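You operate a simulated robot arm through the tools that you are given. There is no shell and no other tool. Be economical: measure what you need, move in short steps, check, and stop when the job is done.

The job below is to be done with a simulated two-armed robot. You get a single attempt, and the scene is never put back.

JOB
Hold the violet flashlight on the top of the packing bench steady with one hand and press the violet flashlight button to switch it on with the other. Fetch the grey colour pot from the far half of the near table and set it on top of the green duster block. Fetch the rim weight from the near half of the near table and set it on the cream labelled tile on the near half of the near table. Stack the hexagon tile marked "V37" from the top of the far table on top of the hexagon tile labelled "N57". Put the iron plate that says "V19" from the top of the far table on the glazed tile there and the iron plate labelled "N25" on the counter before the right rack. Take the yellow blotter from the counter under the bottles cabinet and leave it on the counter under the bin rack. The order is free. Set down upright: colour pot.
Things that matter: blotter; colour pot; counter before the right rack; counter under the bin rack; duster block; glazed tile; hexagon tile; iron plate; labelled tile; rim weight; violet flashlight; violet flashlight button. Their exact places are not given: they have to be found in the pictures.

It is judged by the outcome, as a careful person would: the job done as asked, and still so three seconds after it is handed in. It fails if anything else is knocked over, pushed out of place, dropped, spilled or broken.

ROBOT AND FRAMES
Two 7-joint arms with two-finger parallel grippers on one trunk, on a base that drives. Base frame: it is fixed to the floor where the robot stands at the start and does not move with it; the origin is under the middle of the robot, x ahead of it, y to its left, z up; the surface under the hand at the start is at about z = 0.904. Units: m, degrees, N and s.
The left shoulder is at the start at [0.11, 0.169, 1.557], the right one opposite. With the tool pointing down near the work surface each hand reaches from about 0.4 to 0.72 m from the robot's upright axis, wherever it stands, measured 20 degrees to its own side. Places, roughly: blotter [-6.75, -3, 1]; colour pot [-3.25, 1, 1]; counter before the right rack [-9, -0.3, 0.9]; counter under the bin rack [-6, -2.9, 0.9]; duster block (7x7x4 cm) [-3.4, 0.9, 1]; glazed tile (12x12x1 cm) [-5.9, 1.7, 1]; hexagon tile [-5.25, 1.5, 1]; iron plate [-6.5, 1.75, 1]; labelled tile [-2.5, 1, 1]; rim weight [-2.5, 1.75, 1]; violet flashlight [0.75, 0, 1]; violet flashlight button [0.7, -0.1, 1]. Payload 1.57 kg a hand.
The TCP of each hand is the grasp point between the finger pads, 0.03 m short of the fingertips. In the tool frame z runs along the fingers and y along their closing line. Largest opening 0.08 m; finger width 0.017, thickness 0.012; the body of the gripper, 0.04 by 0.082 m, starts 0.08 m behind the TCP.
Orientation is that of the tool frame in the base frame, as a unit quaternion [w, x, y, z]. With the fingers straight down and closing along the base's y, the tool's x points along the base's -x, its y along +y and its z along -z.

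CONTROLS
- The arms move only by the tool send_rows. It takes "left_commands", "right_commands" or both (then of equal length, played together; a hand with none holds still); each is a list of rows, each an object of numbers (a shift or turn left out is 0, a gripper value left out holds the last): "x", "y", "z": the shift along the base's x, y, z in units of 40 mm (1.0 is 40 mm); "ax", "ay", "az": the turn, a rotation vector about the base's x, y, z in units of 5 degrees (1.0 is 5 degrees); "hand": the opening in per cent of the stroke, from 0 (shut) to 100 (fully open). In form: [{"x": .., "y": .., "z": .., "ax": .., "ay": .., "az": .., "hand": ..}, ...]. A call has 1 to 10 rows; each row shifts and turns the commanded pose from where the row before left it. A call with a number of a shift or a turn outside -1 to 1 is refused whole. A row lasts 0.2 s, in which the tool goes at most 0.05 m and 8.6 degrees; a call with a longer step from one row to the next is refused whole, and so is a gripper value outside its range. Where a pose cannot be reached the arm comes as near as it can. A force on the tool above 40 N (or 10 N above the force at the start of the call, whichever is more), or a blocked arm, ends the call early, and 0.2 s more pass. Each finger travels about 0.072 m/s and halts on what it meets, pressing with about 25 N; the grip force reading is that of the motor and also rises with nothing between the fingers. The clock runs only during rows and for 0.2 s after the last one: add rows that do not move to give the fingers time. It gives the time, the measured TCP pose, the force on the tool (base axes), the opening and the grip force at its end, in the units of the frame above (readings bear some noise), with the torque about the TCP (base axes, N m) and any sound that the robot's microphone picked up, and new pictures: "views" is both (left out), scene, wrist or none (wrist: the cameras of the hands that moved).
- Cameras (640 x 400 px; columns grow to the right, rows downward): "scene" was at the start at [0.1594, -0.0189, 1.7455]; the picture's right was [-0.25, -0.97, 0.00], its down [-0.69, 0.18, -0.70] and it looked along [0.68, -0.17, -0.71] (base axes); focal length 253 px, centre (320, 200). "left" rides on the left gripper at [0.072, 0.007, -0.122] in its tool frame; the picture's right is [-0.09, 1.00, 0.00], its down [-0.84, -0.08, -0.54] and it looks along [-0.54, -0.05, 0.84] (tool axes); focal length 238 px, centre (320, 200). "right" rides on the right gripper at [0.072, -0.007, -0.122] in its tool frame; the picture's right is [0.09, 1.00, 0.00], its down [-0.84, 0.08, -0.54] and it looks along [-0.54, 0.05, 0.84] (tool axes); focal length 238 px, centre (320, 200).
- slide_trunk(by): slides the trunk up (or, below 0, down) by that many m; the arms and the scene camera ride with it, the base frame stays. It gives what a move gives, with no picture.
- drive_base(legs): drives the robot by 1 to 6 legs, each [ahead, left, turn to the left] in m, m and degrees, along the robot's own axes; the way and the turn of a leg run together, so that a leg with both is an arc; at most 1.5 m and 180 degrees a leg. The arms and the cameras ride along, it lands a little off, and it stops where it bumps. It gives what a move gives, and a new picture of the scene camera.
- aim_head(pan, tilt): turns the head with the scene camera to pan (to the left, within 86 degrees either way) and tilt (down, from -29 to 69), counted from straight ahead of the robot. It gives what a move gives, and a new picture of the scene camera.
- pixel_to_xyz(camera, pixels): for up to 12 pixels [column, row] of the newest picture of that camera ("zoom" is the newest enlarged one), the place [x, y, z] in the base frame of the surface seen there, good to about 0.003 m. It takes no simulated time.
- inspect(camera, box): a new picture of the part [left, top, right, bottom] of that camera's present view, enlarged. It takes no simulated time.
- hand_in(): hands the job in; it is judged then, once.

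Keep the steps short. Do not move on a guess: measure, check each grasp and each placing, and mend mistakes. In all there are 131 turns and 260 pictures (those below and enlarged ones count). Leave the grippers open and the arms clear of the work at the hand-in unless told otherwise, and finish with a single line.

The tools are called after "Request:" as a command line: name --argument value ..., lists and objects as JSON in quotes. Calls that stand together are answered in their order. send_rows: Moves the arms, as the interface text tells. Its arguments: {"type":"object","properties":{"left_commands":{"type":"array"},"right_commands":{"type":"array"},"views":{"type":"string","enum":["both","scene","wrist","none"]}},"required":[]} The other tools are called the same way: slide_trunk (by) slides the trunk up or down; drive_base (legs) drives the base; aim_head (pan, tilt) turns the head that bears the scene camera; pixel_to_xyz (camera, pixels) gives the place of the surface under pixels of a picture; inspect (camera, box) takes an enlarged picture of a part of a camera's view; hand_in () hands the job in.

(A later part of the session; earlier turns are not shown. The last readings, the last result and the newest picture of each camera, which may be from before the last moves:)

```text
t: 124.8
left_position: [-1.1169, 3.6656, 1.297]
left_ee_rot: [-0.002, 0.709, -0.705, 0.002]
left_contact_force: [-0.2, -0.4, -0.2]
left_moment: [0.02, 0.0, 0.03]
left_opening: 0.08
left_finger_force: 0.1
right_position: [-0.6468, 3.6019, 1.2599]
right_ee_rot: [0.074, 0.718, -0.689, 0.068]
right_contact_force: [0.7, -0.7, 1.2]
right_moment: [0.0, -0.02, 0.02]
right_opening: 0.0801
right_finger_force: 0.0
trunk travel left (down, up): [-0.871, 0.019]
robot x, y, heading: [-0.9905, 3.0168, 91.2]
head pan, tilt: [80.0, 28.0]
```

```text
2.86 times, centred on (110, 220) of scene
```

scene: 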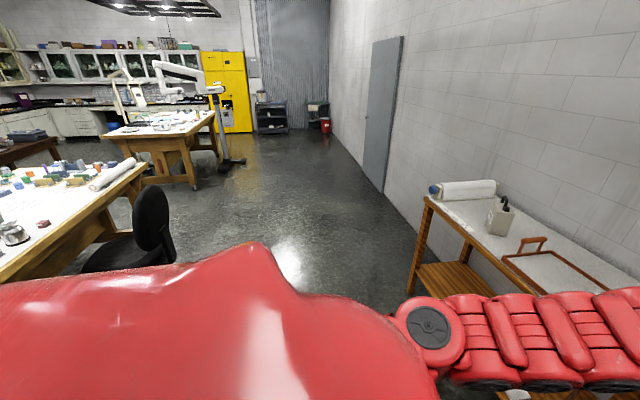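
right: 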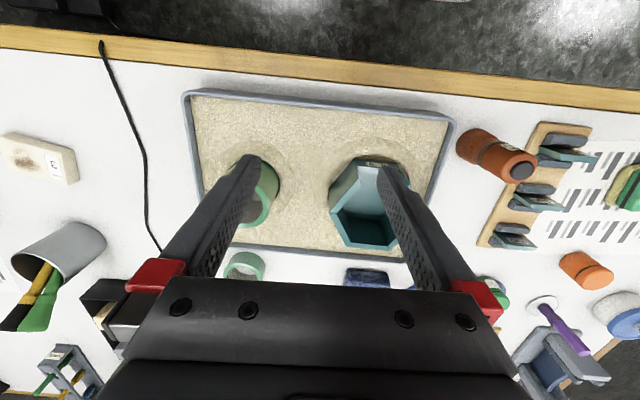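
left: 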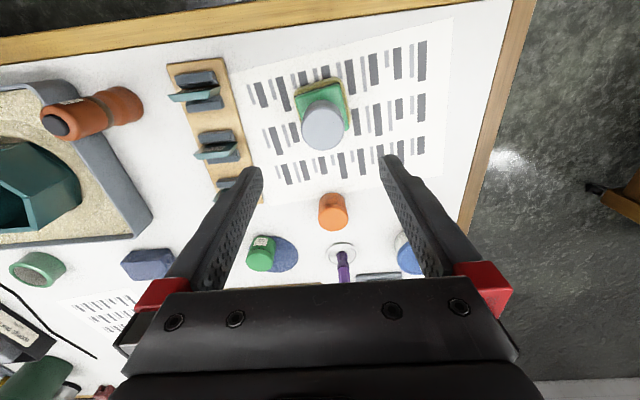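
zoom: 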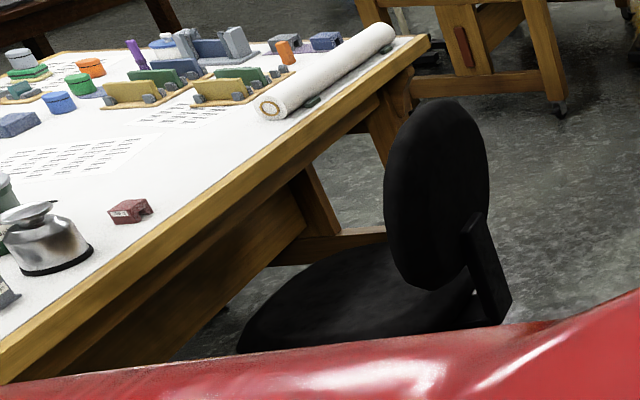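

I turn around to face the table from the far side and strafe to x≈-2.08, staying clear of the chair (which ends at x≈-2.4).

Request:
drive_base --legs '[[0, 0, 179], [0, -1.1, 0]]'

Request:
aim_head --pan -20 --tilt 45

```text
t: 137.8
left_position: [-1.9748, 2.3437, 1.2976]
left_ee_rot: [-0.001, 0.711, 0.703, -0.002]
left_contact_force: [-0.3, 0.6, -0.4]
left_moment: [-0.04, -0.04, 0.03]
left_opening: 0.0802
left_finger_force: 0.0
right_position: [-2.4454, 2.4147, 1.2591]
right_ee_rot: [-0.068, 0.694, 0.712, 0.076]
right_contact_force: [-0.2, 0.2, -0.1]
right_moment: [0.01, 0.01, -0.02]
right_opening: 0.0798
right_finger_force: 0.2
trunk travel left (down, up): [-0.871, 0.019]
robot x, y, heading: [-2.0919, 2.9921, -89.7]
head pan, tilt: [80.0, 28.0]
```

scene: 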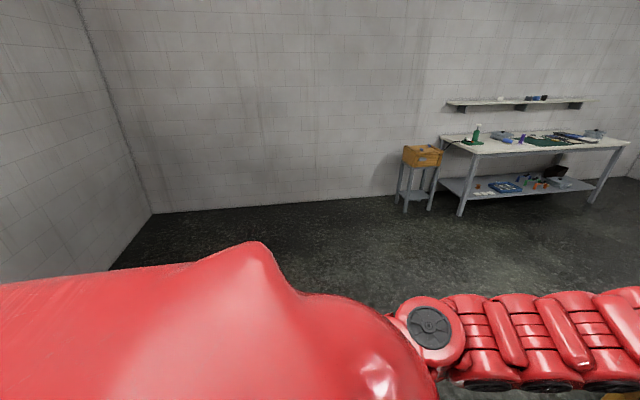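

```text
t: 139.6
left_position: [-1.9757, 2.3432, 1.2979]
left_ee_rot: [-0.001, 0.712, 0.703, -0.002]
left_contact_force: [0.4, 0.1, -1.1]
left_moment: [-0.01, -0.01, -0.02]
left_opening: 0.08
left_finger_force: 0.1
right_position: [-2.4469, 2.4136, 1.2601]
right_ee_rot: [-0.067, 0.694, 0.712, 0.075]
right_contact_force: [-0.2, 0.4, 0.3]
right_moment: [0.02, -0.03, 0.01]
right_opening: 0.0798
right_finger_force: 0.0
trunk travel left (down, up): [-0.871, 0.019]
robot x, y, heading: [-2.0943, 2.9939, -89.8]
head pan, tilt: [-20.0, 45.0]
```

scene: 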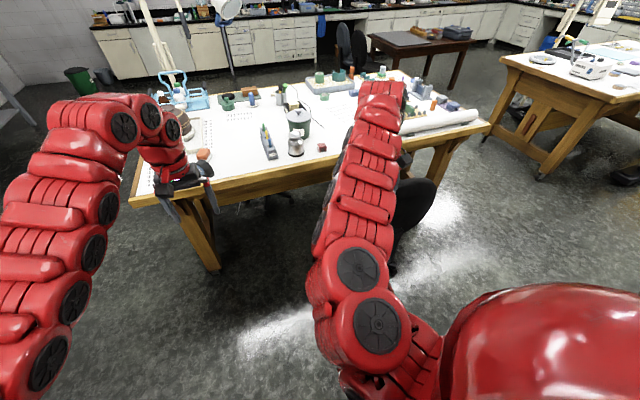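

Request:
drive_base --legs '[[0.4, 0, 0], [0.1, 0, -18]]'

Request:
aim_head --pan -5 --tilt 58

Request:
inspect --camera "right" --box '[0, 0, 640, 400]'

```text
t: 143.1
left_position: [-2.1836, 1.8418, 1.2975]
left_ee_rot: [-0.001, 0.81, 0.586, -0.002]
left_contact_force: [-0.1, 0.4, -0.2]
left_moment: [-0.01, 0.01, 0.0]
left_opening: 0.0799
left_finger_force: 0.1
right_position: [-2.6113, 2.0525, 1.2619]
right_ee_rot: [-0.054, 0.795, 0.598, 0.084]
right_contact_force: [0.5, -0.4, -0.3]
right_moment: [0.01, 0.03, 0.03]
right_opening: 0.0802
right_finger_force: 0.2
trunk travel left (down, up): [-0.871, 0.019]
robot x, y, heading: [-2.1033, 2.4972, -107.2]
head pan, tilt: [-20.0, 45.0]
```

scene: 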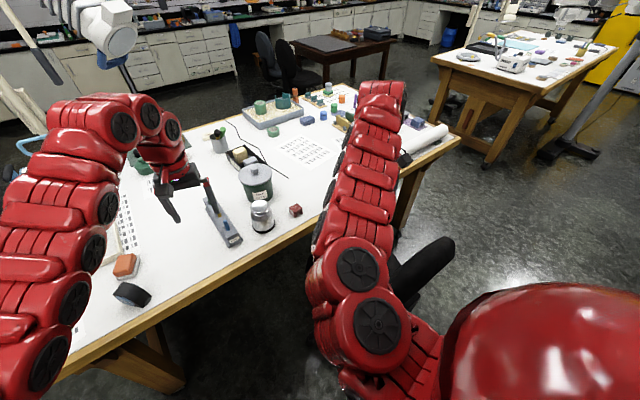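

```text
t: 143.8
left_position: [-2.1867, 1.8402, 1.297]
left_ee_rot: [-0.001, 0.81, 0.586, -0.002]
left_contact_force: [-0.9, -0.6, -0.1]
left_moment: [0.01, -0.01, -0.01]
left_opening: 0.0798
left_finger_force: 0.1
right_position: [-2.6138, 2.0487, 1.2592]
right_ee_rot: [-0.055, 0.795, 0.598, 0.084]
right_contact_force: [-0.2, -0.1, 0.8]
right_moment: [0.0, 0.01, 0.01]
right_opening: 0.0798
right_finger_force: 0.1
trunk travel left (down, up): [-0.871, 0.019]
robot x, y, heading: [-2.1042, 2.4976, -107.3]
head pan, tilt: [-5.0, 58.0]
```

scene: 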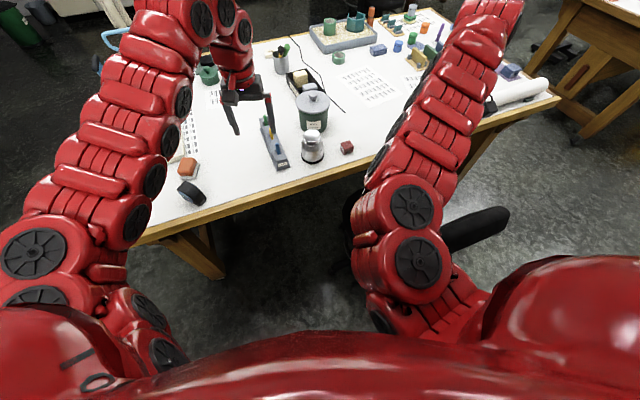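

```text
1.00 times, centred on (320, 200) of right (not enlarged: the box is as wide or as high as the picture)
```

zoom: 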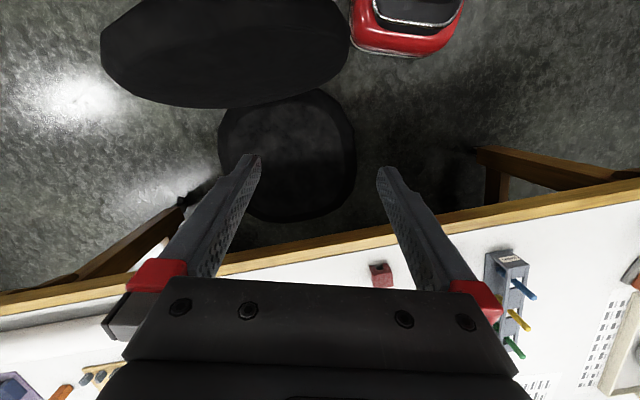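

The weight is about 0.87 m ahead. I move 0.17 m nearer to the table and measure the weight.

Request:
drive_base --legs '[[0.162, 0.05, 0]]'

Request:
inspect --camera "scene" --box '[280, 90, 440, 190]'

```text
t: 145.3
left_position: [-2.1829, 1.6721, 1.2987]
left_ee_rot: [0.0, 0.809, 0.588, -0.002]
left_contact_force: [0.1, 0.1, 0.8]
left_moment: [-0.01, -0.02, 0.01]
left_opening: 0.0797
left_finger_force: 0.1
right_position: [-2.6117, 1.8797, 1.2611]
right_ee_rot: [-0.053, 0.794, 0.6, 0.084]
right_contact_force: [0.7, 0.1, -0.3]
right_moment: [-0.01, -0.02, -0.02]
right_opening: 0.0799
right_finger_force: 0.0
trunk travel left (down, up): [-0.871, 0.019]
robot x, y, heading: [-2.1024, 2.3253, -107.0]
head pan, tilt: [-5.0, 58.0]
```

scene: 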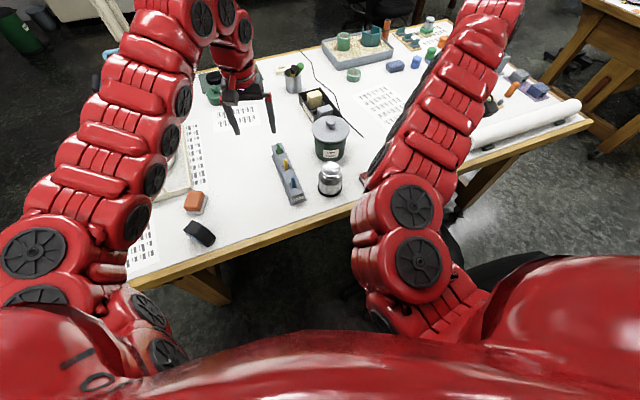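

```text
4.00 times, centred on (360, 140) of scene
```

zoom: 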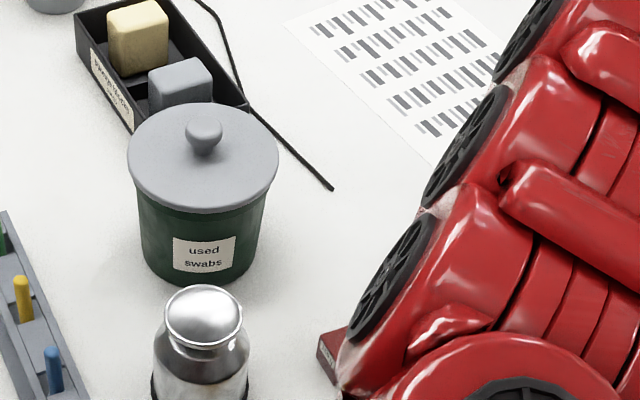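

The arm hides the weight from the head camera. I straighten the right hand to vertical, move it above the weight's rough place, and use its own camera.

Request:
send_rows --right_commands '[{"ax": -0.71, "ay": 0.27, "x": 0.3, "y": -0.4}, {"ax": -0.71, "ay": 0.27, "x": 0.3, "y": -0.4}, {"ax": -0.71, "ay": 0.27, "x": 0.3, "y": -0.4}, {"x": 0.3, "y": -0.4, "z": -0.4}, {"x": 0.3, "y": -0.4, "z": -0.4}, {"x": 0.3, "y": -0.4, "z": -0.4}]' --views "both"

```text
t: 146.7
left_position: [-2.1829, 1.6697, 1.297]
left_ee_rot: [-0.001, 0.809, 0.588, -0.003]
left_contact_force: [0.1, -1.0, 0.4]
left_moment: [0.02, 0.0, 0.01]
left_opening: 0.08
left_finger_force: 0.1
right_position: [-2.5408, 1.7776, 1.2127]
right_ee_rot: [-0.003, 0.798, 0.603, 0.001]
right_contact_force: [0.2, 0.1, -0.2]
right_moment: [0.01, 0.0, 0.0]
right_opening: 0.0801
right_finger_force: 0.1
trunk travel left (down, up): [-0.871, 0.019]
robot x, y, heading: [-2.103, 2.329, -107.2]
head pan, tilt: [-5.0, 58.0]
```

scene: 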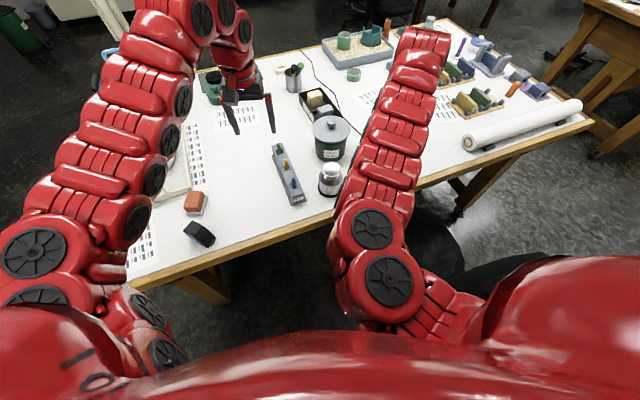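
right: 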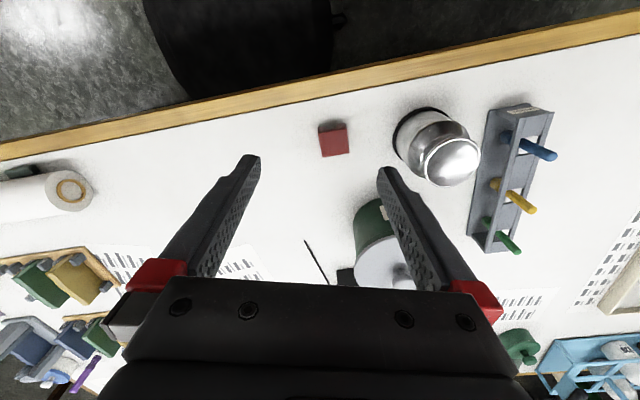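

The weight shows clearly at (333,140) in the right picture. I measure it along with its neighbours.

Request:
inspect --camera "right" --box '[260, 90, 500, 240]'

Request:
pixel_to_xyz --camera "right" --pixels '[[333, 142], [322, 136], [345, 131], [323, 155], [347, 151], [400, 150], [450, 160], [380, 270], [410, 130], [318, 125]]'

```text
2.67 times, centred on (380, 165) of right
```

zoom: 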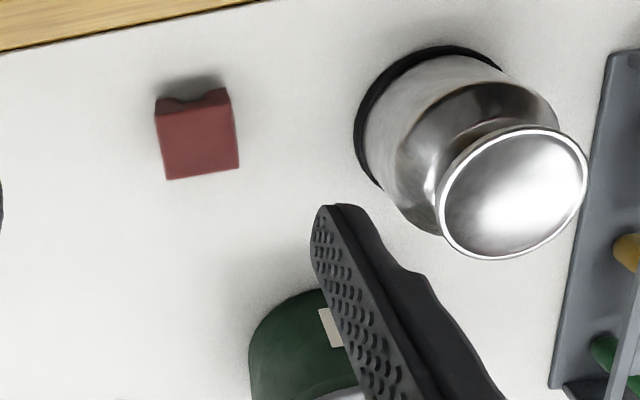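

```text
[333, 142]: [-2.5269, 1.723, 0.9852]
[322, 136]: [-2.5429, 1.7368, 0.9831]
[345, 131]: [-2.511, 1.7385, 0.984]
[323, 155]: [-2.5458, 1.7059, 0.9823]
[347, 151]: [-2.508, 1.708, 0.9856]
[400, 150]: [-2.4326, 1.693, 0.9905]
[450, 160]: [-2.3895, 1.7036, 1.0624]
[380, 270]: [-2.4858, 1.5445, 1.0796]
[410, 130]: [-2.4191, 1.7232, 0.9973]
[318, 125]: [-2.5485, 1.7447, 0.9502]
```

The block centre is (-2.527, 1.722), about 38 mm wide, with its top at 0.985. I lower the trunk 0.12 m for reach.

Request:
slide_trunk --by -0.12

Request:
send_rows --right_commands '[{"az": 0.95, "x": 0.08, "y": -0.35, "hand": 80}, {"az": 0.95, "x": 0.08, "y": -0.35}, {"az": 0.95, "x": 0.08, "y": -0.35}, {"az": 0.95, "x": 0.08, "y": -0.35}]' --views "wrist"

Request:
pixel_to_xyz --camera "right" --pixels '[[320, 120], [320, 140], [340, 130], [300, 130], [320, 160]]'

```text
t: 148.2
left_position: [-2.1838, 1.6705, 1.1769]
left_ee_rot: [-0.001, 0.809, 0.588, -0.002]
left_contact_force: [-0.9, -0.7, 0.7]
left_moment: [0.01, 0.02, -0.01]
left_opening: 0.0803
left_finger_force: 0.1
right_position: [-2.542, 1.7792, 1.0924]
right_ee_rot: [-0.001, 0.798, 0.602, 0.0]
right_contact_force: [-0.3, 0.2, 0.5]
right_moment: [-0.01, -0.02, 0.0]
right_opening: 0.08
right_finger_force: 0.1
trunk travel left (down, up): [-0.751, 0.139]
robot x, y, heading: [-2.0972, 2.3285, -107.2]
head pan, tilt: [-5.0, 58.0]
```

```text
t: 149.2
left_position: [-2.1828, 1.6685, 1.1756]
left_ee_rot: [-0.001, 0.809, 0.588, -0.002]
left_contact_force: [-0.7, 0.5, 0.3]
left_moment: [0.02, -0.04, -0.01]
left_opening: 0.08
left_finger_force: 0.0
right_position: [-2.5275, 1.7221, 1.0918]
right_ee_rot: [-0.002, 0.687, 0.727, 0.0]
right_contact_force: [0.3, -0.1, 0.4]
right_moment: [-0.03, 0.01, 0.0]
right_opening: 0.064
right_finger_force: 0.1
trunk travel left (down, up): [-0.751, 0.139]
robot x, y, heading: [-2.1013, 2.3275, -106.9]
head pan, tilt: [-5.0, 58.0]
```

right: 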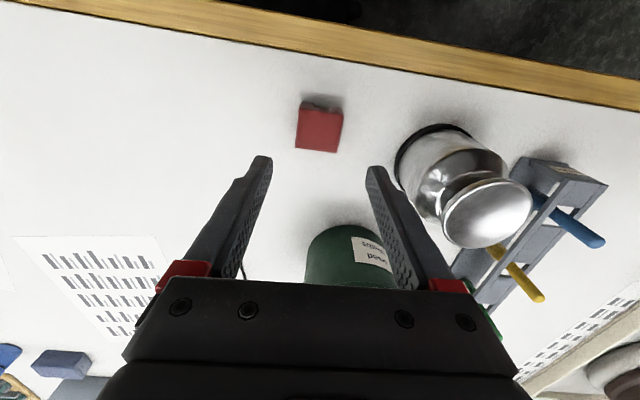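

```text
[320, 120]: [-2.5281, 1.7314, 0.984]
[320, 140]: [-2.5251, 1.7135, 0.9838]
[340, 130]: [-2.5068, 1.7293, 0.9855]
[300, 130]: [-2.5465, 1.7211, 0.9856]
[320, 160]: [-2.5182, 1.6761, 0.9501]
```

Well aligned. I lower to z≈0.983, close, and check.

Request:
send_rows --right_commands '[{"z": -0.6}, {"z": -0.6}, {"z": -0.6}, {"z": -0.6}, {"z": -0.33}, {"hand": 50}, {"hand": 35}, {"hand": 25}, {"hand": 20}]' --views "wrist"

```text
t: 151.2
left_position: [-2.1841, 1.6699, 1.1765]
left_ee_rot: [-0.002, 0.809, 0.588, -0.002]
left_contact_force: [-0.6, -0.4, -0.4]
left_moment: [-0.01, -0.02, -0.03]
left_opening: 0.0801
left_finger_force: 0.0
right_position: [-2.5293, 1.7243, 0.984]
right_ee_rot: [-0.002, 0.688, 0.726, -0.001]
right_contact_force: [0.6, -0.2, 0.8]
right_moment: [-0.01, -0.03, 0.01]
right_opening: 0.0436
right_finger_force: 25.0
trunk travel left (down, up): [-0.751, 0.139]
robot x, y, heading: [-2.1046, 2.3273, -107.3]
head pan, tilt: [-5.0, 58.0]
```

right: 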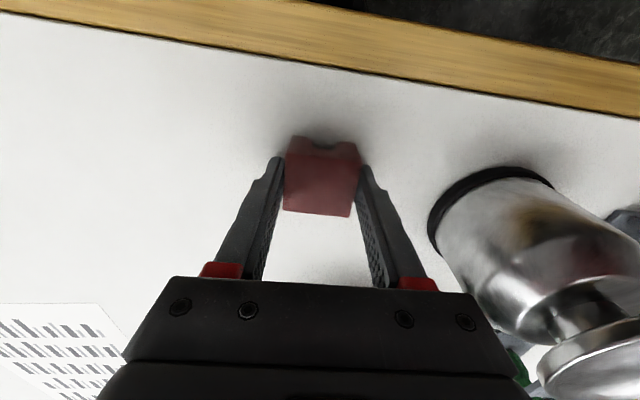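

Gripped at 43.6 mm. I lift it, raise the trunk, and check the hold.

Request:
send_rows --right_commands '[{"z": 0.3}, {"z": 0.6}, {"z": 0.8}, {"z": 0.8}, {"z": 0.8}, {"z": 0.6}]' --views "wrist"

Request:
slide_trunk --by 0.12

Request:
drive_base --legs '[[-0.6, 0, 0], [0, 0, 17]]'

```text
t: 152.6
left_position: [-2.1829, 1.6693, 1.1775]
left_ee_rot: [-0.002, 0.808, 0.589, -0.002]
left_contact_force: [-0.3, -0.2, 0.2]
left_moment: [0.03, 0.01, -0.01]
left_opening: 0.0802
left_finger_force: 0.0
right_position: [-2.5301, 1.723, 1.1421]
right_ee_rot: [-0.002, 0.688, 0.726, 0.0]
right_contact_force: [-1.5, 0.7, -1.3]
right_moment: [-0.02, -0.01, 0.0]
right_opening: 0.0439
right_finger_force: 25.0
trunk travel left (down, up): [-0.751, 0.139]
robot x, y, heading: [-2.1022, 2.3247, -107.1]
head pan, tilt: [-5.0, 58.0]
```

right: 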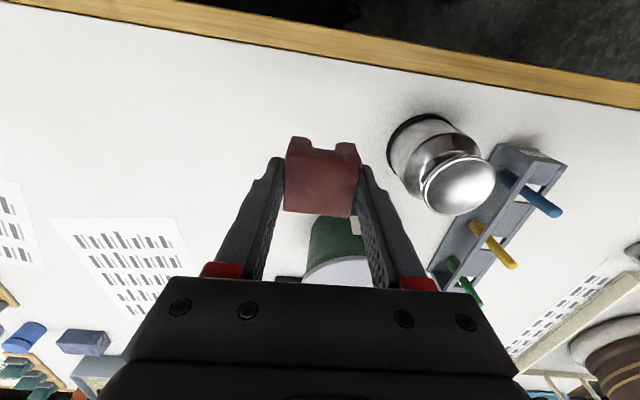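

```text
t: 154.1
left_position: [-2.1838, 1.6701, 1.2957]
left_ee_rot: [-0.001, 0.809, 0.588, -0.002]
left_contact_force: [-0.3, 0.1, -0.5]
left_moment: [0.02, -0.01, 0.0]
left_opening: 0.0798
left_finger_force: 0.1
right_position: [-2.5305, 1.7222, 1.26]
right_ee_rot: [-0.002, 0.687, 0.726, 0.001]
right_contact_force: [0.5, -0.4, -2.5]
right_moment: [-0.03, -0.02, -0.03]
right_opening: 0.0437
right_finger_force: 24.6
trunk travel left (down, up): [-0.871, 0.019]
robot x, y, heading: [-2.1021, 2.3237, -106.9]
head pan, tilt: [-5.0, 58.0]
```

```text
t: 158.4
left_position: [-1.8166, 2.2301, 1.2965]
left_ee_rot: [-0.001, 0.715, 0.699, -0.002]
left_contact_force: [-0.3, -0.1, -0.4]
left_moment: [0.0, -0.02, -0.01]
left_opening: 0.0798
left_finger_force: 0.0
right_position: [-2.166, 2.1814, 1.2599]
right_ee_rot: [-0.001, 0.575, 0.818, 0.0]
right_contact_force: [-0.8, 0.8, -0.9]
right_moment: [0.0, -0.01, -0.01]
right_opening: 0.0435
right_finger_force: 24.6
trunk travel left (down, up): [-0.871, 0.019]
robot x, y, heading: [-1.9297, 2.8831, -90.1]
head pan, tilt: [-5.0, 58.0]
```

scene: 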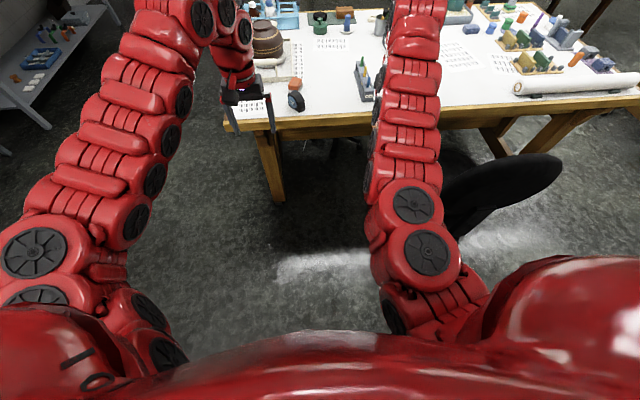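

The weight is held firmly. I drive back around the near end to the other side and turn to face the table there.

Request:
drive_base --legs '[[0, 1.15, 0], [1.5, 0, 0], [1.5, 0, 0], [0.45, 0, 0], [0, -1.0, 0]]'

Request:
drive_base --legs '[[0, -0.85, 0], [0, 0, 180]]'

Request:
aim_head --pan -10 --tilt 35

```text
t: 185.7
left_position: [-1.9412, -1.2337, 1.2968]
left_ee_rot: [-0.001, 0.746, 0.666, -0.002]
left_contact_force: [0.6, -0.3, -0.7]
left_moment: [-0.02, -0.01, 0.01]
left_opening: 0.0799
left_finger_force: 0.0
right_position: [-2.2904, -1.2513, 1.2616]
right_ee_rot: [-0.002, 0.612, 0.791, 0.0]
right_contact_force: [0.5, 0.2, -1.8]
right_moment: [0.01, 0.02, 0.0]
right_opening: 0.0437
right_finger_force: 24.9
trunk travel left (down, up): [-0.871, 0.019]
robot x, y, heading: [-1.9937, -0.571, -95.4]
head pan, tilt: [-5.0, 58.0]
```

scene: 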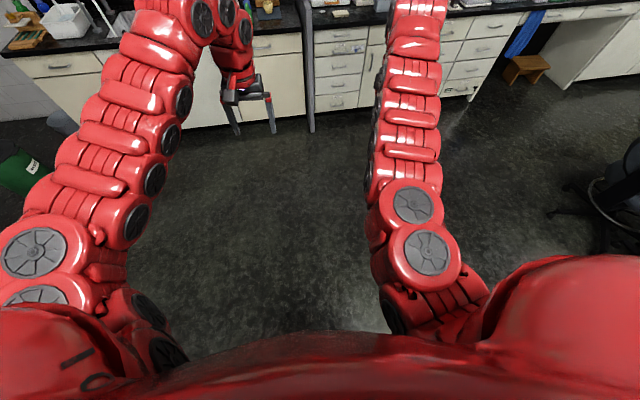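

```text
t: 197.5
left_position: [-2.8987, 0.161, 1.2968]
left_ee_rot: [0.002, -0.672, 0.741, -0.002]
left_contact_force: [0.2, -0.4, -0.1]
left_moment: [0.01, -0.02, -0.03]
left_opening: 0.0802
left_finger_force: 0.1
right_position: [-2.5491, 0.1826, 1.2611]
right_ee_rot: [0.0, 0.795, -0.606, 0.002]
right_contact_force: [0.7, -0.2, -0.9]
right_moment: [0.02, -0.02, 0.0]
right_opening: 0.0435
right_finger_force: 24.9
trunk travel left (down, up): [-0.871, 0.019]
robot x, y, heading: [-2.8375, -0.4999, 85.4]
head pan, tilt: [-5.0, 58.0]
```

scene: 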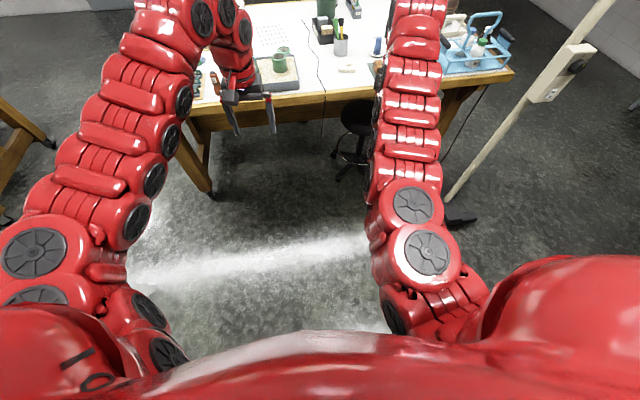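

```text
t: 198.4
left_position: [-2.899, 0.1611, 1.298]
left_ee_rot: [0.002, -0.672, 0.74, -0.001]
left_contact_force: [0.3, -0.3, -0.2]
left_moment: [-0.01, -0.01, 0.0]
left_opening: 0.0798
left_finger_force: 0.0
right_position: [-2.5491, 0.1826, 1.2605]
right_ee_rot: [0.0, 0.795, -0.606, 0.002]
right_contact_force: [-0.3, -1.2, -2.8]
right_moment: [-0.03, -0.02, 0.01]
right_opening: 0.0437
right_finger_force: 24.9
trunk travel left (down, up): [-0.871, 0.019]
robot x, y, heading: [-2.8405, -0.4964, 85.2]
head pan, tilt: [-10.0, 35.0]
```

scene: 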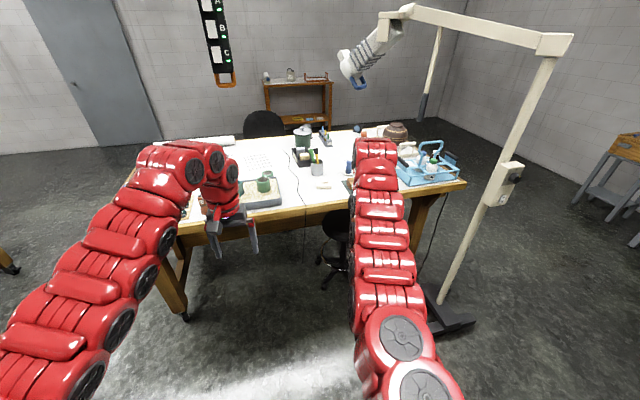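

I tuck the left arm back and outward, away from the pendant, and measure the tile and the stool.

Request:
send_rows --left_commands '[{"x": -0.7, "y": -0.65, "z": -0.3}, {"x": -0.7, "y": -0.65, "z": -0.3}, {"x": -0.7, "y": -0.65, "z": -0.3}, {"x": -0.7, "y": -0.65, "z": -0.3}, {"x": -0.7, "y": -0.65, "z": -0.3}, {"x": -0.7, "y": -0.65, "z": -0.3}, {"x": -0.7, "y": -0.65, "z": -0.3}, {"x": -0.7, "y": -0.65, "z": -0.3}]' --views "scene"

Request:
pixel_to_xyz --camera "scene" --pixels '[[323, 183], [335, 222], [325, 285], [318, 262], [345, 285], [307, 215], [220, 75], [317, 170], [348, 182], [430, 320], [345, 232]]'

Request:
inspect --camera "scene" --box '[270, 145, 400, 225]'

```text
t: 200.2
left_position: [-3.0383, 0.1385, 1.2798]
left_ee_rot: [0.002, -0.671, 0.742, -0.001]
left_contact_force: [-0.3, -0.7, 0.3]
left_moment: [-0.01, -0.01, 0.0]
left_opening: 0.0798
left_finger_force: 0.2
left hand out of reach, approached as far as the arm can: row 2, 3, 4, 5, 6, 7, 8
right_position: [-2.5506, 0.1828, 1.2612]
right_ee_rot: [0.0, 0.796, -0.606, 0.002]
right_contact_force: [-0.3, 0.4, -1.4]
right_moment: [0.01, 0.01, 0.01]
right_opening: 0.0436
right_finger_force: 24.7
trunk travel left (down, up): [-0.871, 0.019]
robot x, y, heading: [-2.8366, -0.4993, 85.5]
head pan, tilt: [-10.0, 35.0]
```

scene: 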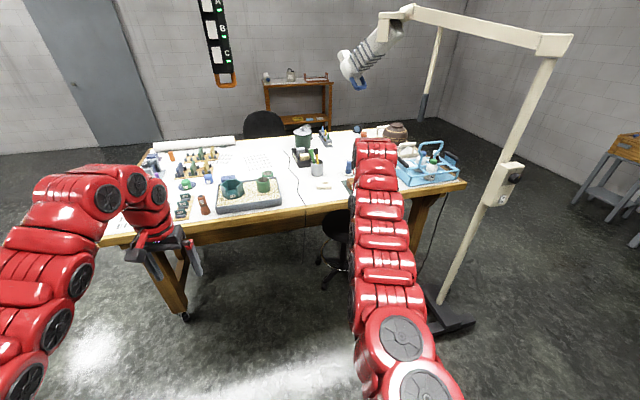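

```text
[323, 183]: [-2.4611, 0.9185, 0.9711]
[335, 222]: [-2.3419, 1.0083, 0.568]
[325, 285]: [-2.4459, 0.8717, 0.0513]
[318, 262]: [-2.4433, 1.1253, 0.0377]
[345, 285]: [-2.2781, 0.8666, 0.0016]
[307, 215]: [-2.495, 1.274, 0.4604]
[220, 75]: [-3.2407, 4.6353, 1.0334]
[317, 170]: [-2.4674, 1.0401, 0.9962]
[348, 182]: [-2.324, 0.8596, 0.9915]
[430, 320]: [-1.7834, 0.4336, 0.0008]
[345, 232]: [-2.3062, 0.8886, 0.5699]
```

```text
4.92 times, centred on (335, 185) of scene
```

zoom: 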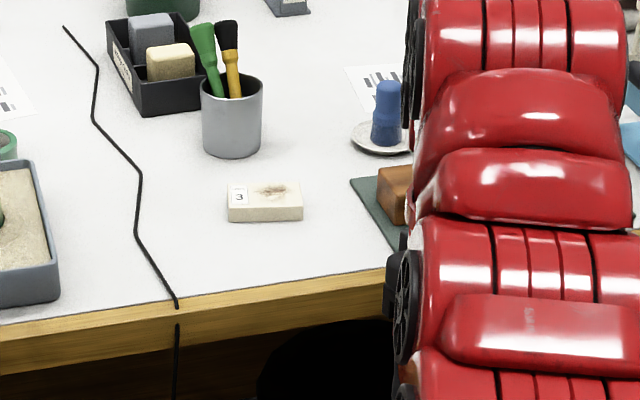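

The tile is at (-2.46, 0.91) with its top at 0.971. With the trunk lowered the arms pass under the pendant, as before. I lower it 0.14 m and drive in.

Request:
slide_trunk --by -0.14

Request:
drive_base --legs '[[0, -0.27, 4.5], [0.4, 0, 0], [0.3, 0, 0]]'

Request:
aim_head --pan -10 --tilt 55

Request:
inspect --camera "right" --box '[0, 0, 640, 400]'

```text
t: 201.8
left_position: [-3.0372, 0.1391, 1.1409]
left_ee_rot: [0.002, -0.672, 0.741, -0.001]
left_contact_force: [0.1, 0.2, -0.2]
left_moment: [0.03, 0.0, -0.01]
left_opening: 0.08
left_finger_force: 0.1
right_position: [-2.5497, 0.1817, 1.1213]
right_ee_rot: [-0.001, 0.795, -0.606, 0.002]
right_contact_force: [-0.1, 0.5, -2.0]
right_moment: [-0.02, 0.01, 0.0]
right_opening: 0.0435
right_finger_force: 24.5
trunk travel left (down, up): [-0.731, 0.159]
robot x, y, heading: [-2.8397, -0.5015, 85.1]
head pan, tilt: [-10.0, 35.0]
```

```text
t: 207.6
left_position: [-2.8057, 0.8323, 1.1415]
left_ee_rot: [0.002, -0.698, 0.716, -0.001]
left_contact_force: [0.6, -0.2, -0.6]
left_moment: [0.0, 0.0, 0.0]
left_opening: 0.0798
left_finger_force: 0.0
right_position: [-2.3223, 0.9109, 1.1199]
right_ee_rot: [-0.001, 0.817, -0.577, 0.003]
right_contact_force: [0.6, 0.4, -1.7]
right_moment: [-0.02, 0.01, 0.0]
right_opening: 0.0438
right_finger_force: 24.7
trunk travel left (down, up): [-0.731, 0.159]
robot x, y, heading: [-2.5642, 0.2043, 89.4]
head pan, tilt: [-10.0, 35.0]
```

scene: 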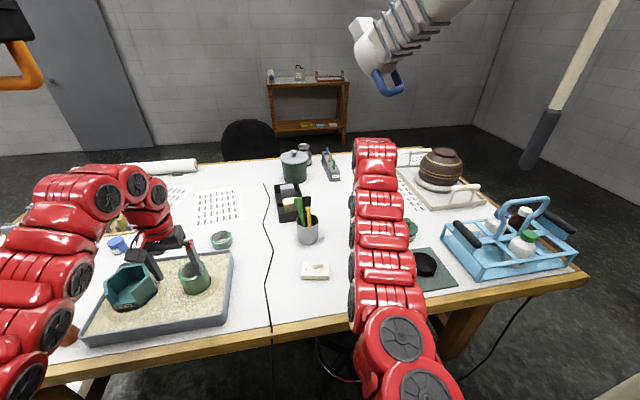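

```text
t: 208.4
left_position: [-2.8058, 0.8322, 1.1402]
left_ee_rot: [0.002, -0.697, 0.717, -0.001]
left_contact_force: [-0.7, 0.2, -0.2]
left_moment: [-0.02, 0.02, -0.03]
left_opening: 0.0798
left_finger_force: 0.0
right_position: [-2.3212, 0.9111, 1.1213]
right_ee_rot: [0.0, 0.817, -0.577, 0.003]
right_contact_force: [-0.3, -0.7, -1.2]
right_moment: [0.01, 0.01, 0.01]
right_opening: 0.0435
right_finger_force: 25.6
trunk travel left (down, up): [-0.731, 0.159]
robot x, y, heading: [-2.5637, 0.2116, 89.5]
head pan, tilt: [-10.0, 55.0]
```

scene: 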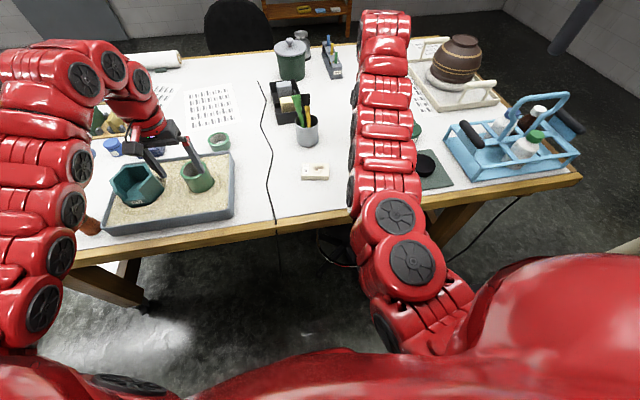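

```text
1.00 times, centred on (320, 200) of right (not enlarged: the box is as wide or as high as the picture)
```

zoom: 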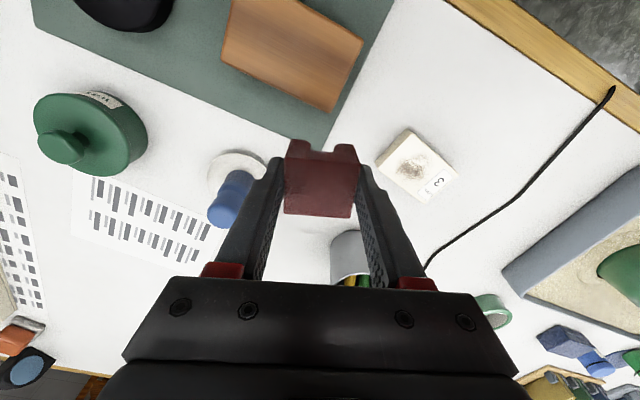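

The tile is visible in both cameras. I measure it.

Request:
inspect --camera "scene" --box '[280, 110, 360, 200]'

Request:
pixel_to_xyz --camera "scene" --pixels '[[302.5, 166], [328, 166], [303, 176], [327.5, 176], [315, 171], [307, 125], [297, 100], [308, 110]]'

```text
4.44 times, centred on (320, 155) of scene
```

zoom: 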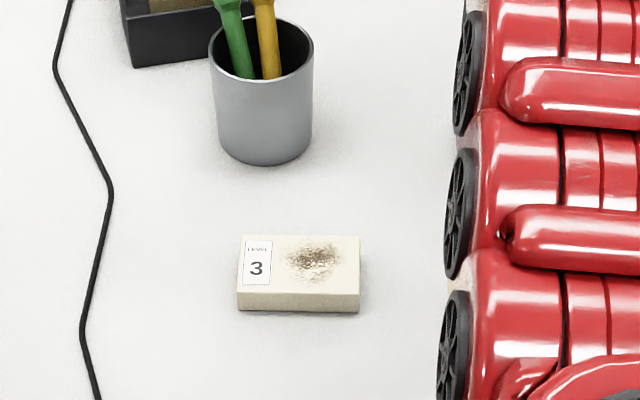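

```text
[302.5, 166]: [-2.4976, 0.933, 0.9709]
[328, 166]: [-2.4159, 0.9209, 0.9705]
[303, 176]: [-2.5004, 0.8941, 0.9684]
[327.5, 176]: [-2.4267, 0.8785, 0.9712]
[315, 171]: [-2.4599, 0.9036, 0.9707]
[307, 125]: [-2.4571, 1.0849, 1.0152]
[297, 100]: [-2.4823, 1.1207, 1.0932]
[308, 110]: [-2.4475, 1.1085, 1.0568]
```

The tile centre is (-2.457, 0.908), top 0.971. I bring the weight above it while turning it square.

Request:
send_rows --right_commands '[{"x": -0.68, "az": -0.78}, {"x": -0.68, "az": -0.78}, {"x": -0.68, "az": -0.78}, {"x": -0.68, "az": -0.78}, {"x": -0.68, "az": -0.78, "y": -0.08}, {"z": -0.7}, {"z": -0.7}, {"z": -0.7}]' --views "both"

Request:
inspect --camera "scene" --box '[280, 120, 360, 190]'

```text
t: 210.2
left_position: [-2.8049, 0.8321, 1.1402]
left_ee_rot: [0.002, -0.697, 0.717, -0.001]
left_contact_force: [0.1, -1.4, 1.3]
left_moment: [0.02, -0.02, -0.01]
left_opening: 0.0803
left_finger_force: 0.1
right_position: [-2.4589, 0.9085, 1.0358]
right_ee_rot: [-0.001, 0.707, -0.707, 0.002]
right_contact_force: [0.3, -0.8, -1.5]
right_moment: [-0.04, 0.03, 0.01]
right_opening: 0.0432
right_finger_force: 24.6
trunk travel left (down, up): [-0.731, 0.159]
robot x, y, heading: [-2.5618, 0.2123, 89.5]
head pan, tilt: [-10.0, 55.0]
```

scene: 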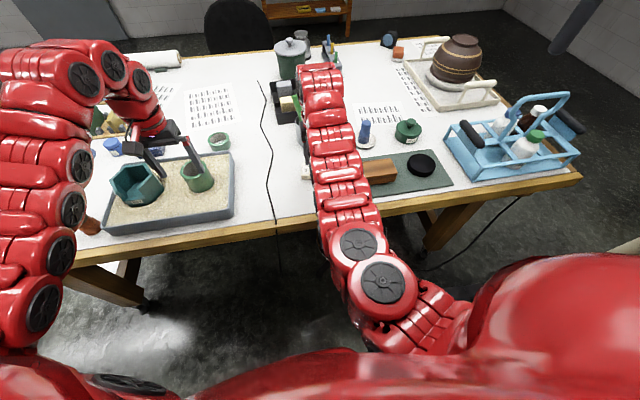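
right: 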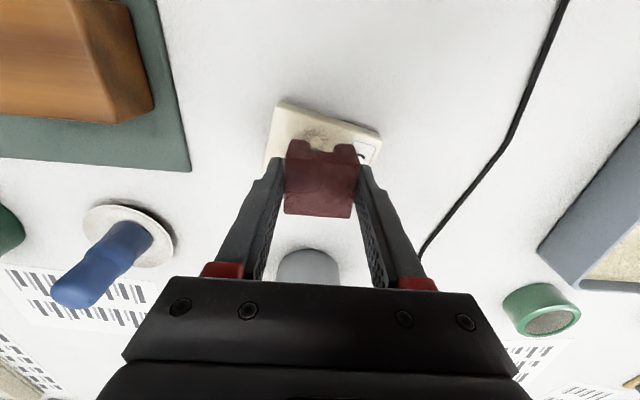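

```text
5.71 times, centred on (320, 155) of scene
```

zoom: 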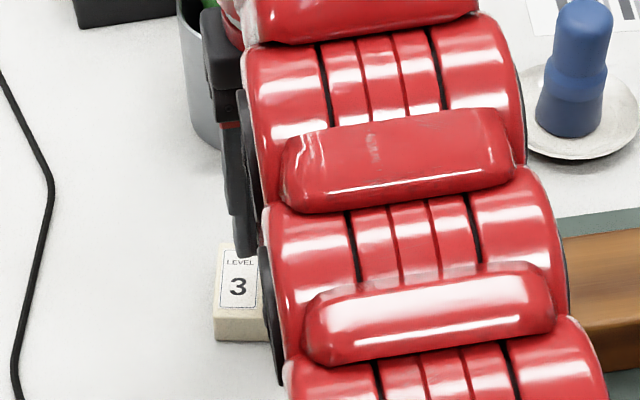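

Request:
send_rows --right_commands '[{"z": -0.4}, {"z": -0.2}, {"z": -0.06}]' --views "wrist"

```text
t: 211.0
left_position: [-2.8062, 0.834, 1.1407]
left_ee_rot: [0.003, -0.697, 0.717, -0.002]
left_contact_force: [1.1, -0.2, 0.4]
left_moment: [0.0, -0.01, -0.02]
left_opening: 0.08
left_finger_force: 0.0
right_position: [-2.4581, 0.9087, 1.0103]
right_ee_rot: [0.0, -0.706, 0.708, -0.003]
right_contact_force: [0.4, -0.4, -1.4]
right_moment: [0.0, 0.03, 0.04]
right_opening: 0.0435
right_finger_force: 24.7
trunk travel left (down, up): [-0.731, 0.159]
robot x, y, heading: [-2.5603, 0.2124, 89.7]
head pan, tilt: [-10.0, 55.0]
```

right: 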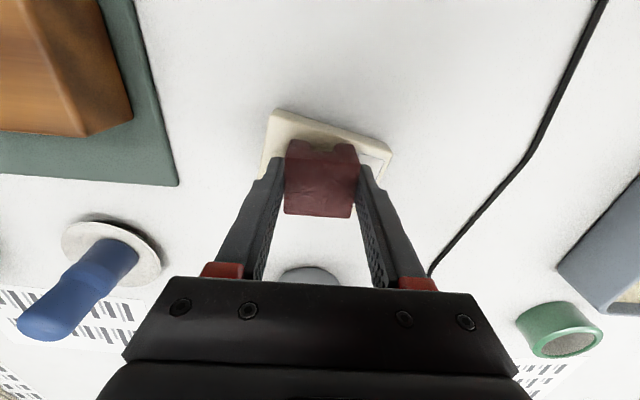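

Request:
pixel_to_xyz --camera "right" --pixels '[[276, 112], [388, 153], [265, 175], [320, 145], [300, 190], [345, 190], [290, 145], [356, 150]]'

```text
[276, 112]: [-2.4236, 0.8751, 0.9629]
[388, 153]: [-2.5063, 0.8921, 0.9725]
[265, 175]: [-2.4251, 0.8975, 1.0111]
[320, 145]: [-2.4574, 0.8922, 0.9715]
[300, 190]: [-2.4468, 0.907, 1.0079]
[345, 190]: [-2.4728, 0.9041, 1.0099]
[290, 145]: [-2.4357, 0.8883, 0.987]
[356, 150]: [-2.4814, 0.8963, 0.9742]
```

The weight is centred over the tile. I lower to contact.

Request:
send_rows --right_commands '[{"z": -0.06}, {"z": -0.05}]' --views "none"

```text
t: 211.6
left_position: [-2.8067, 0.8317, 1.1408]
left_ee_rot: [0.003, -0.697, 0.717, -0.001]
left_contact_force: [-0.4, -0.6, -0.4]
left_moment: [0.02, 0.02, 0.02]
left_opening: 0.0802
left_finger_force: 0.1
right_position: [-2.4581, 0.9082, 1.0076]
right_ee_rot: [0.0, -0.707, 0.707, -0.001]
right_contact_force: [-1.1, -1.3, 5.4]
right_moment: [-0.09, 0.15, 0.03]
right_opening: 0.0434
right_finger_force: 25.1
trunk travel left (down, up): [-0.731, 0.159]
robot x, y, heading: [-2.5628, 0.2112, 89.3]
head pan, tilt: [-10.0, 55.0]
```

Light contact at 5 N. I release and lift straight up.

Request:
send_rows --right_commands '[{"hand": 65}, {"hand": 85}, {"hand": 85}, {"z": 0.4}, {"z": 0.6}, {"z": 0.8}, {"z": 0.8}, {"z": 0.4}]' --views "wrist"

Request:
inspect --camera "right" --box '[220, 60, 460, 210]'

```text
t: 213.4
left_position: [-2.806, 0.833, 1.1412]
left_ee_rot: [0.002, -0.698, 0.717, 0.0]
left_contact_force: [0.5, 0.4, -0.2]
left_moment: [0.0, 0.0, -0.02]
left_opening: 0.0797
left_finger_force: 0.0
right_position: [-2.4573, 0.9097, 1.1257]
right_ee_rot: [0.0, -0.707, 0.707, -0.002]
right_contact_force: [0.5, 1.3, 0.2]
right_moment: [0.03, 0.01, 0.01]
right_opening: 0.068
right_finger_force: 0.1
trunk travel left (down, up): [-0.731, 0.159]
robot x, y, heading: [-2.5623, 0.213, 89.4]
head pan, tilt: [-10.0, 55.0]
```

right: 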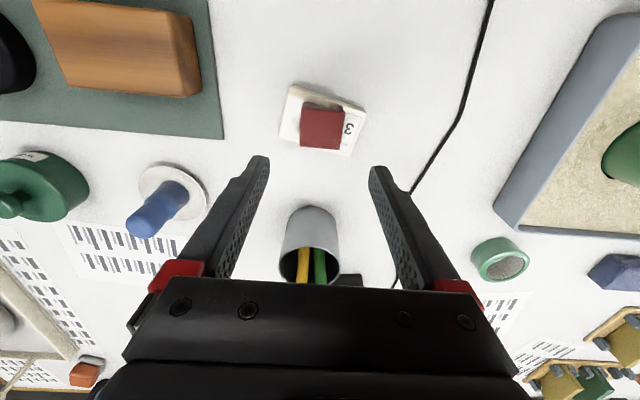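

```text
2.67 times, centred on (340, 135) of right
```

zoom: 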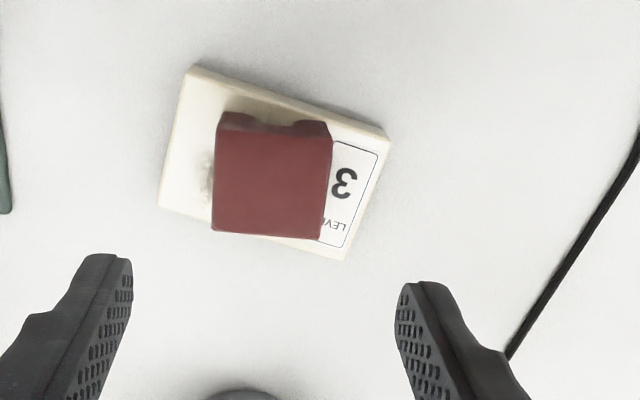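

The weight is on the tile. I back straight out with the trunk low, then raise it and look toward the far table.

Request:
drive_base --legs '[[-0.6, 0, 0]]'

Request:
slide_trunk --by 0.14

Request:
drive_base --legs '[[0, 0, 60], [0.8, 0, 0]]'

Request:
aim_head --pan -5 --tilt 25

```text
t: 216.8
left_position: [-2.8158, 0.2314, 1.1411]
left_ee_rot: [0.002, -0.7, 0.714, -0.001]
left_contact_force: [-0.9, -0.1, -0.3]
left_moment: [-0.02, 0.01, 0.0]
left_opening: 0.0799
left_finger_force: 0.0
right_position: [-2.4689, 0.3138, 1.1262]
right_ee_rot: [-0.001, 0.71, -0.704, 0.002]
right_contact_force: [0.3, -0.5, -0.1]
right_moment: [-0.02, -0.01, -0.01]
right_opening: 0.0681
right_finger_force: 0.0
trunk travel left (down, up): [-0.731, 0.159]
robot x, y, heading: [-2.5653, -0.3892, 90.1]
head pan, tilt: [-10.0, 55.0]
```

scene: 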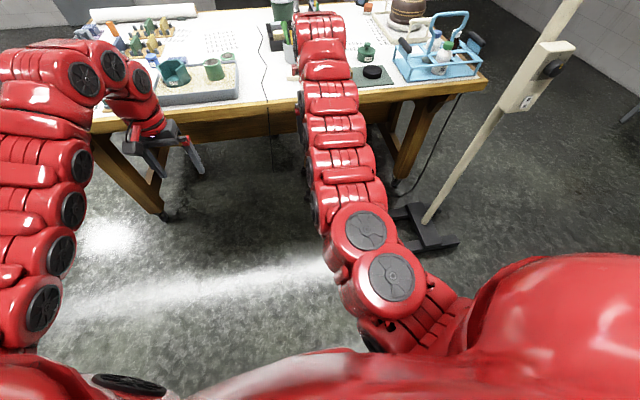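

```text
t: 218.5
left_position: [-2.816, 0.233, 1.28]
left_ee_rot: [0.002, -0.701, 0.714, -0.002]
left_contact_force: [-0.1, 0.8, 0.4]
left_moment: [0.02, -0.01, -0.01]
left_opening: 0.08
left_finger_force: 0.0
right_position: [-2.4684, 0.3135, 1.2675]
right_ee_rot: [-0.001, 0.71, -0.704, 0.001]
right_contact_force: [-0.5, 1.1, -0.1]
right_moment: [-0.01, 0.0, 0.0]
right_opening: 0.0679
right_finger_force: 0.1
trunk travel left (down, up): [-0.871, 0.019]
robot x, y, heading: [-2.5667, -0.3876, 90.0]
head pan, tilt: [-10.0, 55.0]
```

```text
t: 225.4
left_position: [-3.9239, 0.1312, 1.2805]
left_ee_rot: [-0.003, 0.961, -0.275, 0.001]
left_contact_force: [-0.4, 0.3, 0.5]
left_moment: [0.01, -0.02, -0.02]
left_opening: 0.08
left_finger_force: 0.1
right_position: [-3.8143, 0.4709, 1.266]
right_ee_rot: [-0.001, 0.965, -0.262, 0.001]
right_contact_force: [-0.7, 0.0, 0.1]
right_moment: [0.0, 0.01, -0.03]
right_opening: 0.0678
right_finger_force: 0.1
trunk travel left (down, up): [-0.871, 0.019]
robot x, y, heading: [-3.264, 0.0328, 149.5]
head pan, tilt: [-10.0, 55.0]
```

scene: 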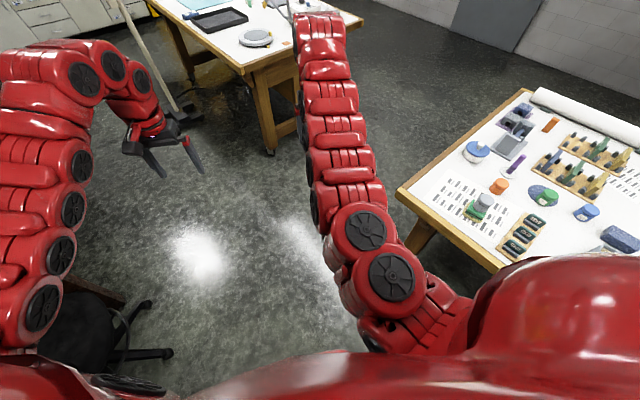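

```text
t: 226.4
left_position: [-3.926, 0.1321, 1.2797]
left_ee_rot: [-0.003, 0.961, -0.275, 0.0]
left_contact_force: [-0.8, 0.2, -0.9]
left_moment: [0.01, -0.06, 0.01]
left_opening: 0.0799
left_finger_force: 0.0
right_position: [-3.8144, 0.4719, 1.2666]
right_ee_rot: [-0.001, 0.965, -0.261, 0.001]
right_contact_force: [0.3, 1.0, -1.0]
right_moment: [-0.01, -0.02, -0.01]
right_opening: 0.0682
right_finger_force: 0.1
trunk travel left (down, up): [-0.871, 0.019]
robot x, y, heading: [-3.2624, 0.0275, 149.1]
head pan, tilt: [-5.0, 25.0]
```

scene: 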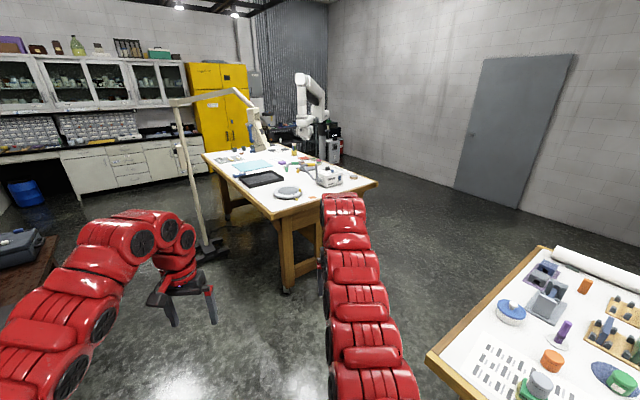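

Now I see the far table. I enlarge it and measure its corners and the lamp base.

Request:
inspect --camera "scene" --box '[200, 130, 380, 220]'

Request:
pixel_to_xyz --camera "scene" --pixels '[[270, 217], [376, 182], [204, 154], [210, 252], [195, 215], [228, 240], [285, 290], [315, 100], [262, 178], [240, 105], [265, 150], [318, 150]]'

```text
3.56 times, centred on (290, 175) of scene
```

zoom: 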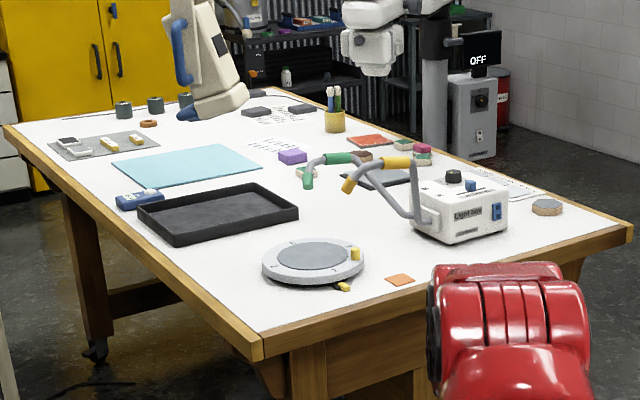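

```text
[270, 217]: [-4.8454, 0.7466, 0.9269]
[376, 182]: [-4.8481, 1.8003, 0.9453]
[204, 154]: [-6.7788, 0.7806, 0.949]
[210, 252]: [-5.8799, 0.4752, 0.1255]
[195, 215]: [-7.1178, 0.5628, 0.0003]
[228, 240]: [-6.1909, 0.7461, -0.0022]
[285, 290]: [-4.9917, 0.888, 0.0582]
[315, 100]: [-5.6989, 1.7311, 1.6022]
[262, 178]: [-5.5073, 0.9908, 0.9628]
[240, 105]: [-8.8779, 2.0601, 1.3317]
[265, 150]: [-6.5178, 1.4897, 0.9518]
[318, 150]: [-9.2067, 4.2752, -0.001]
```

The targets lie at the far-side edge (y≈1.5–1.75). I go through the 1.2 m gap between the tables at x≈-4.22.

Request:
drive_base --legs '[[0, 0, 31], [0.96, 0, 0], [0, 0, -90]]'

```text
t: 236.8
left_position: [-4.5118, 0.6287, 1.281]
left_ee_rot: [-0.003, 0.715, -0.699, 0.001]
left_contact_force: [-0.2, -0.4, 0.4]
left_moment: [-0.02, 0.0, -0.03]
left_opening: 0.0803
left_finger_force: 0.1
right_position: [-4.169, 0.7238, 1.2665]
right_ee_rot: [0.0, 0.725, -0.689, 0.001]
right_contact_force: [-0.3, -0.6, -0.3]
right_moment: [0.02, 0.0, -0.02]
right_opening: 0.068
right_finger_force: 0.1
trunk travel left (down, up): [-0.871, 0.019]
robot x, y, heading: [-4.2365, 0.0212, 92.5]
head pan, tilt: [-5.0, 25.0]
```

scene: 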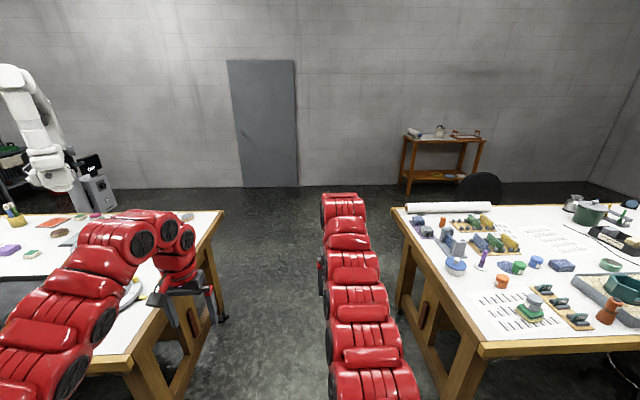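

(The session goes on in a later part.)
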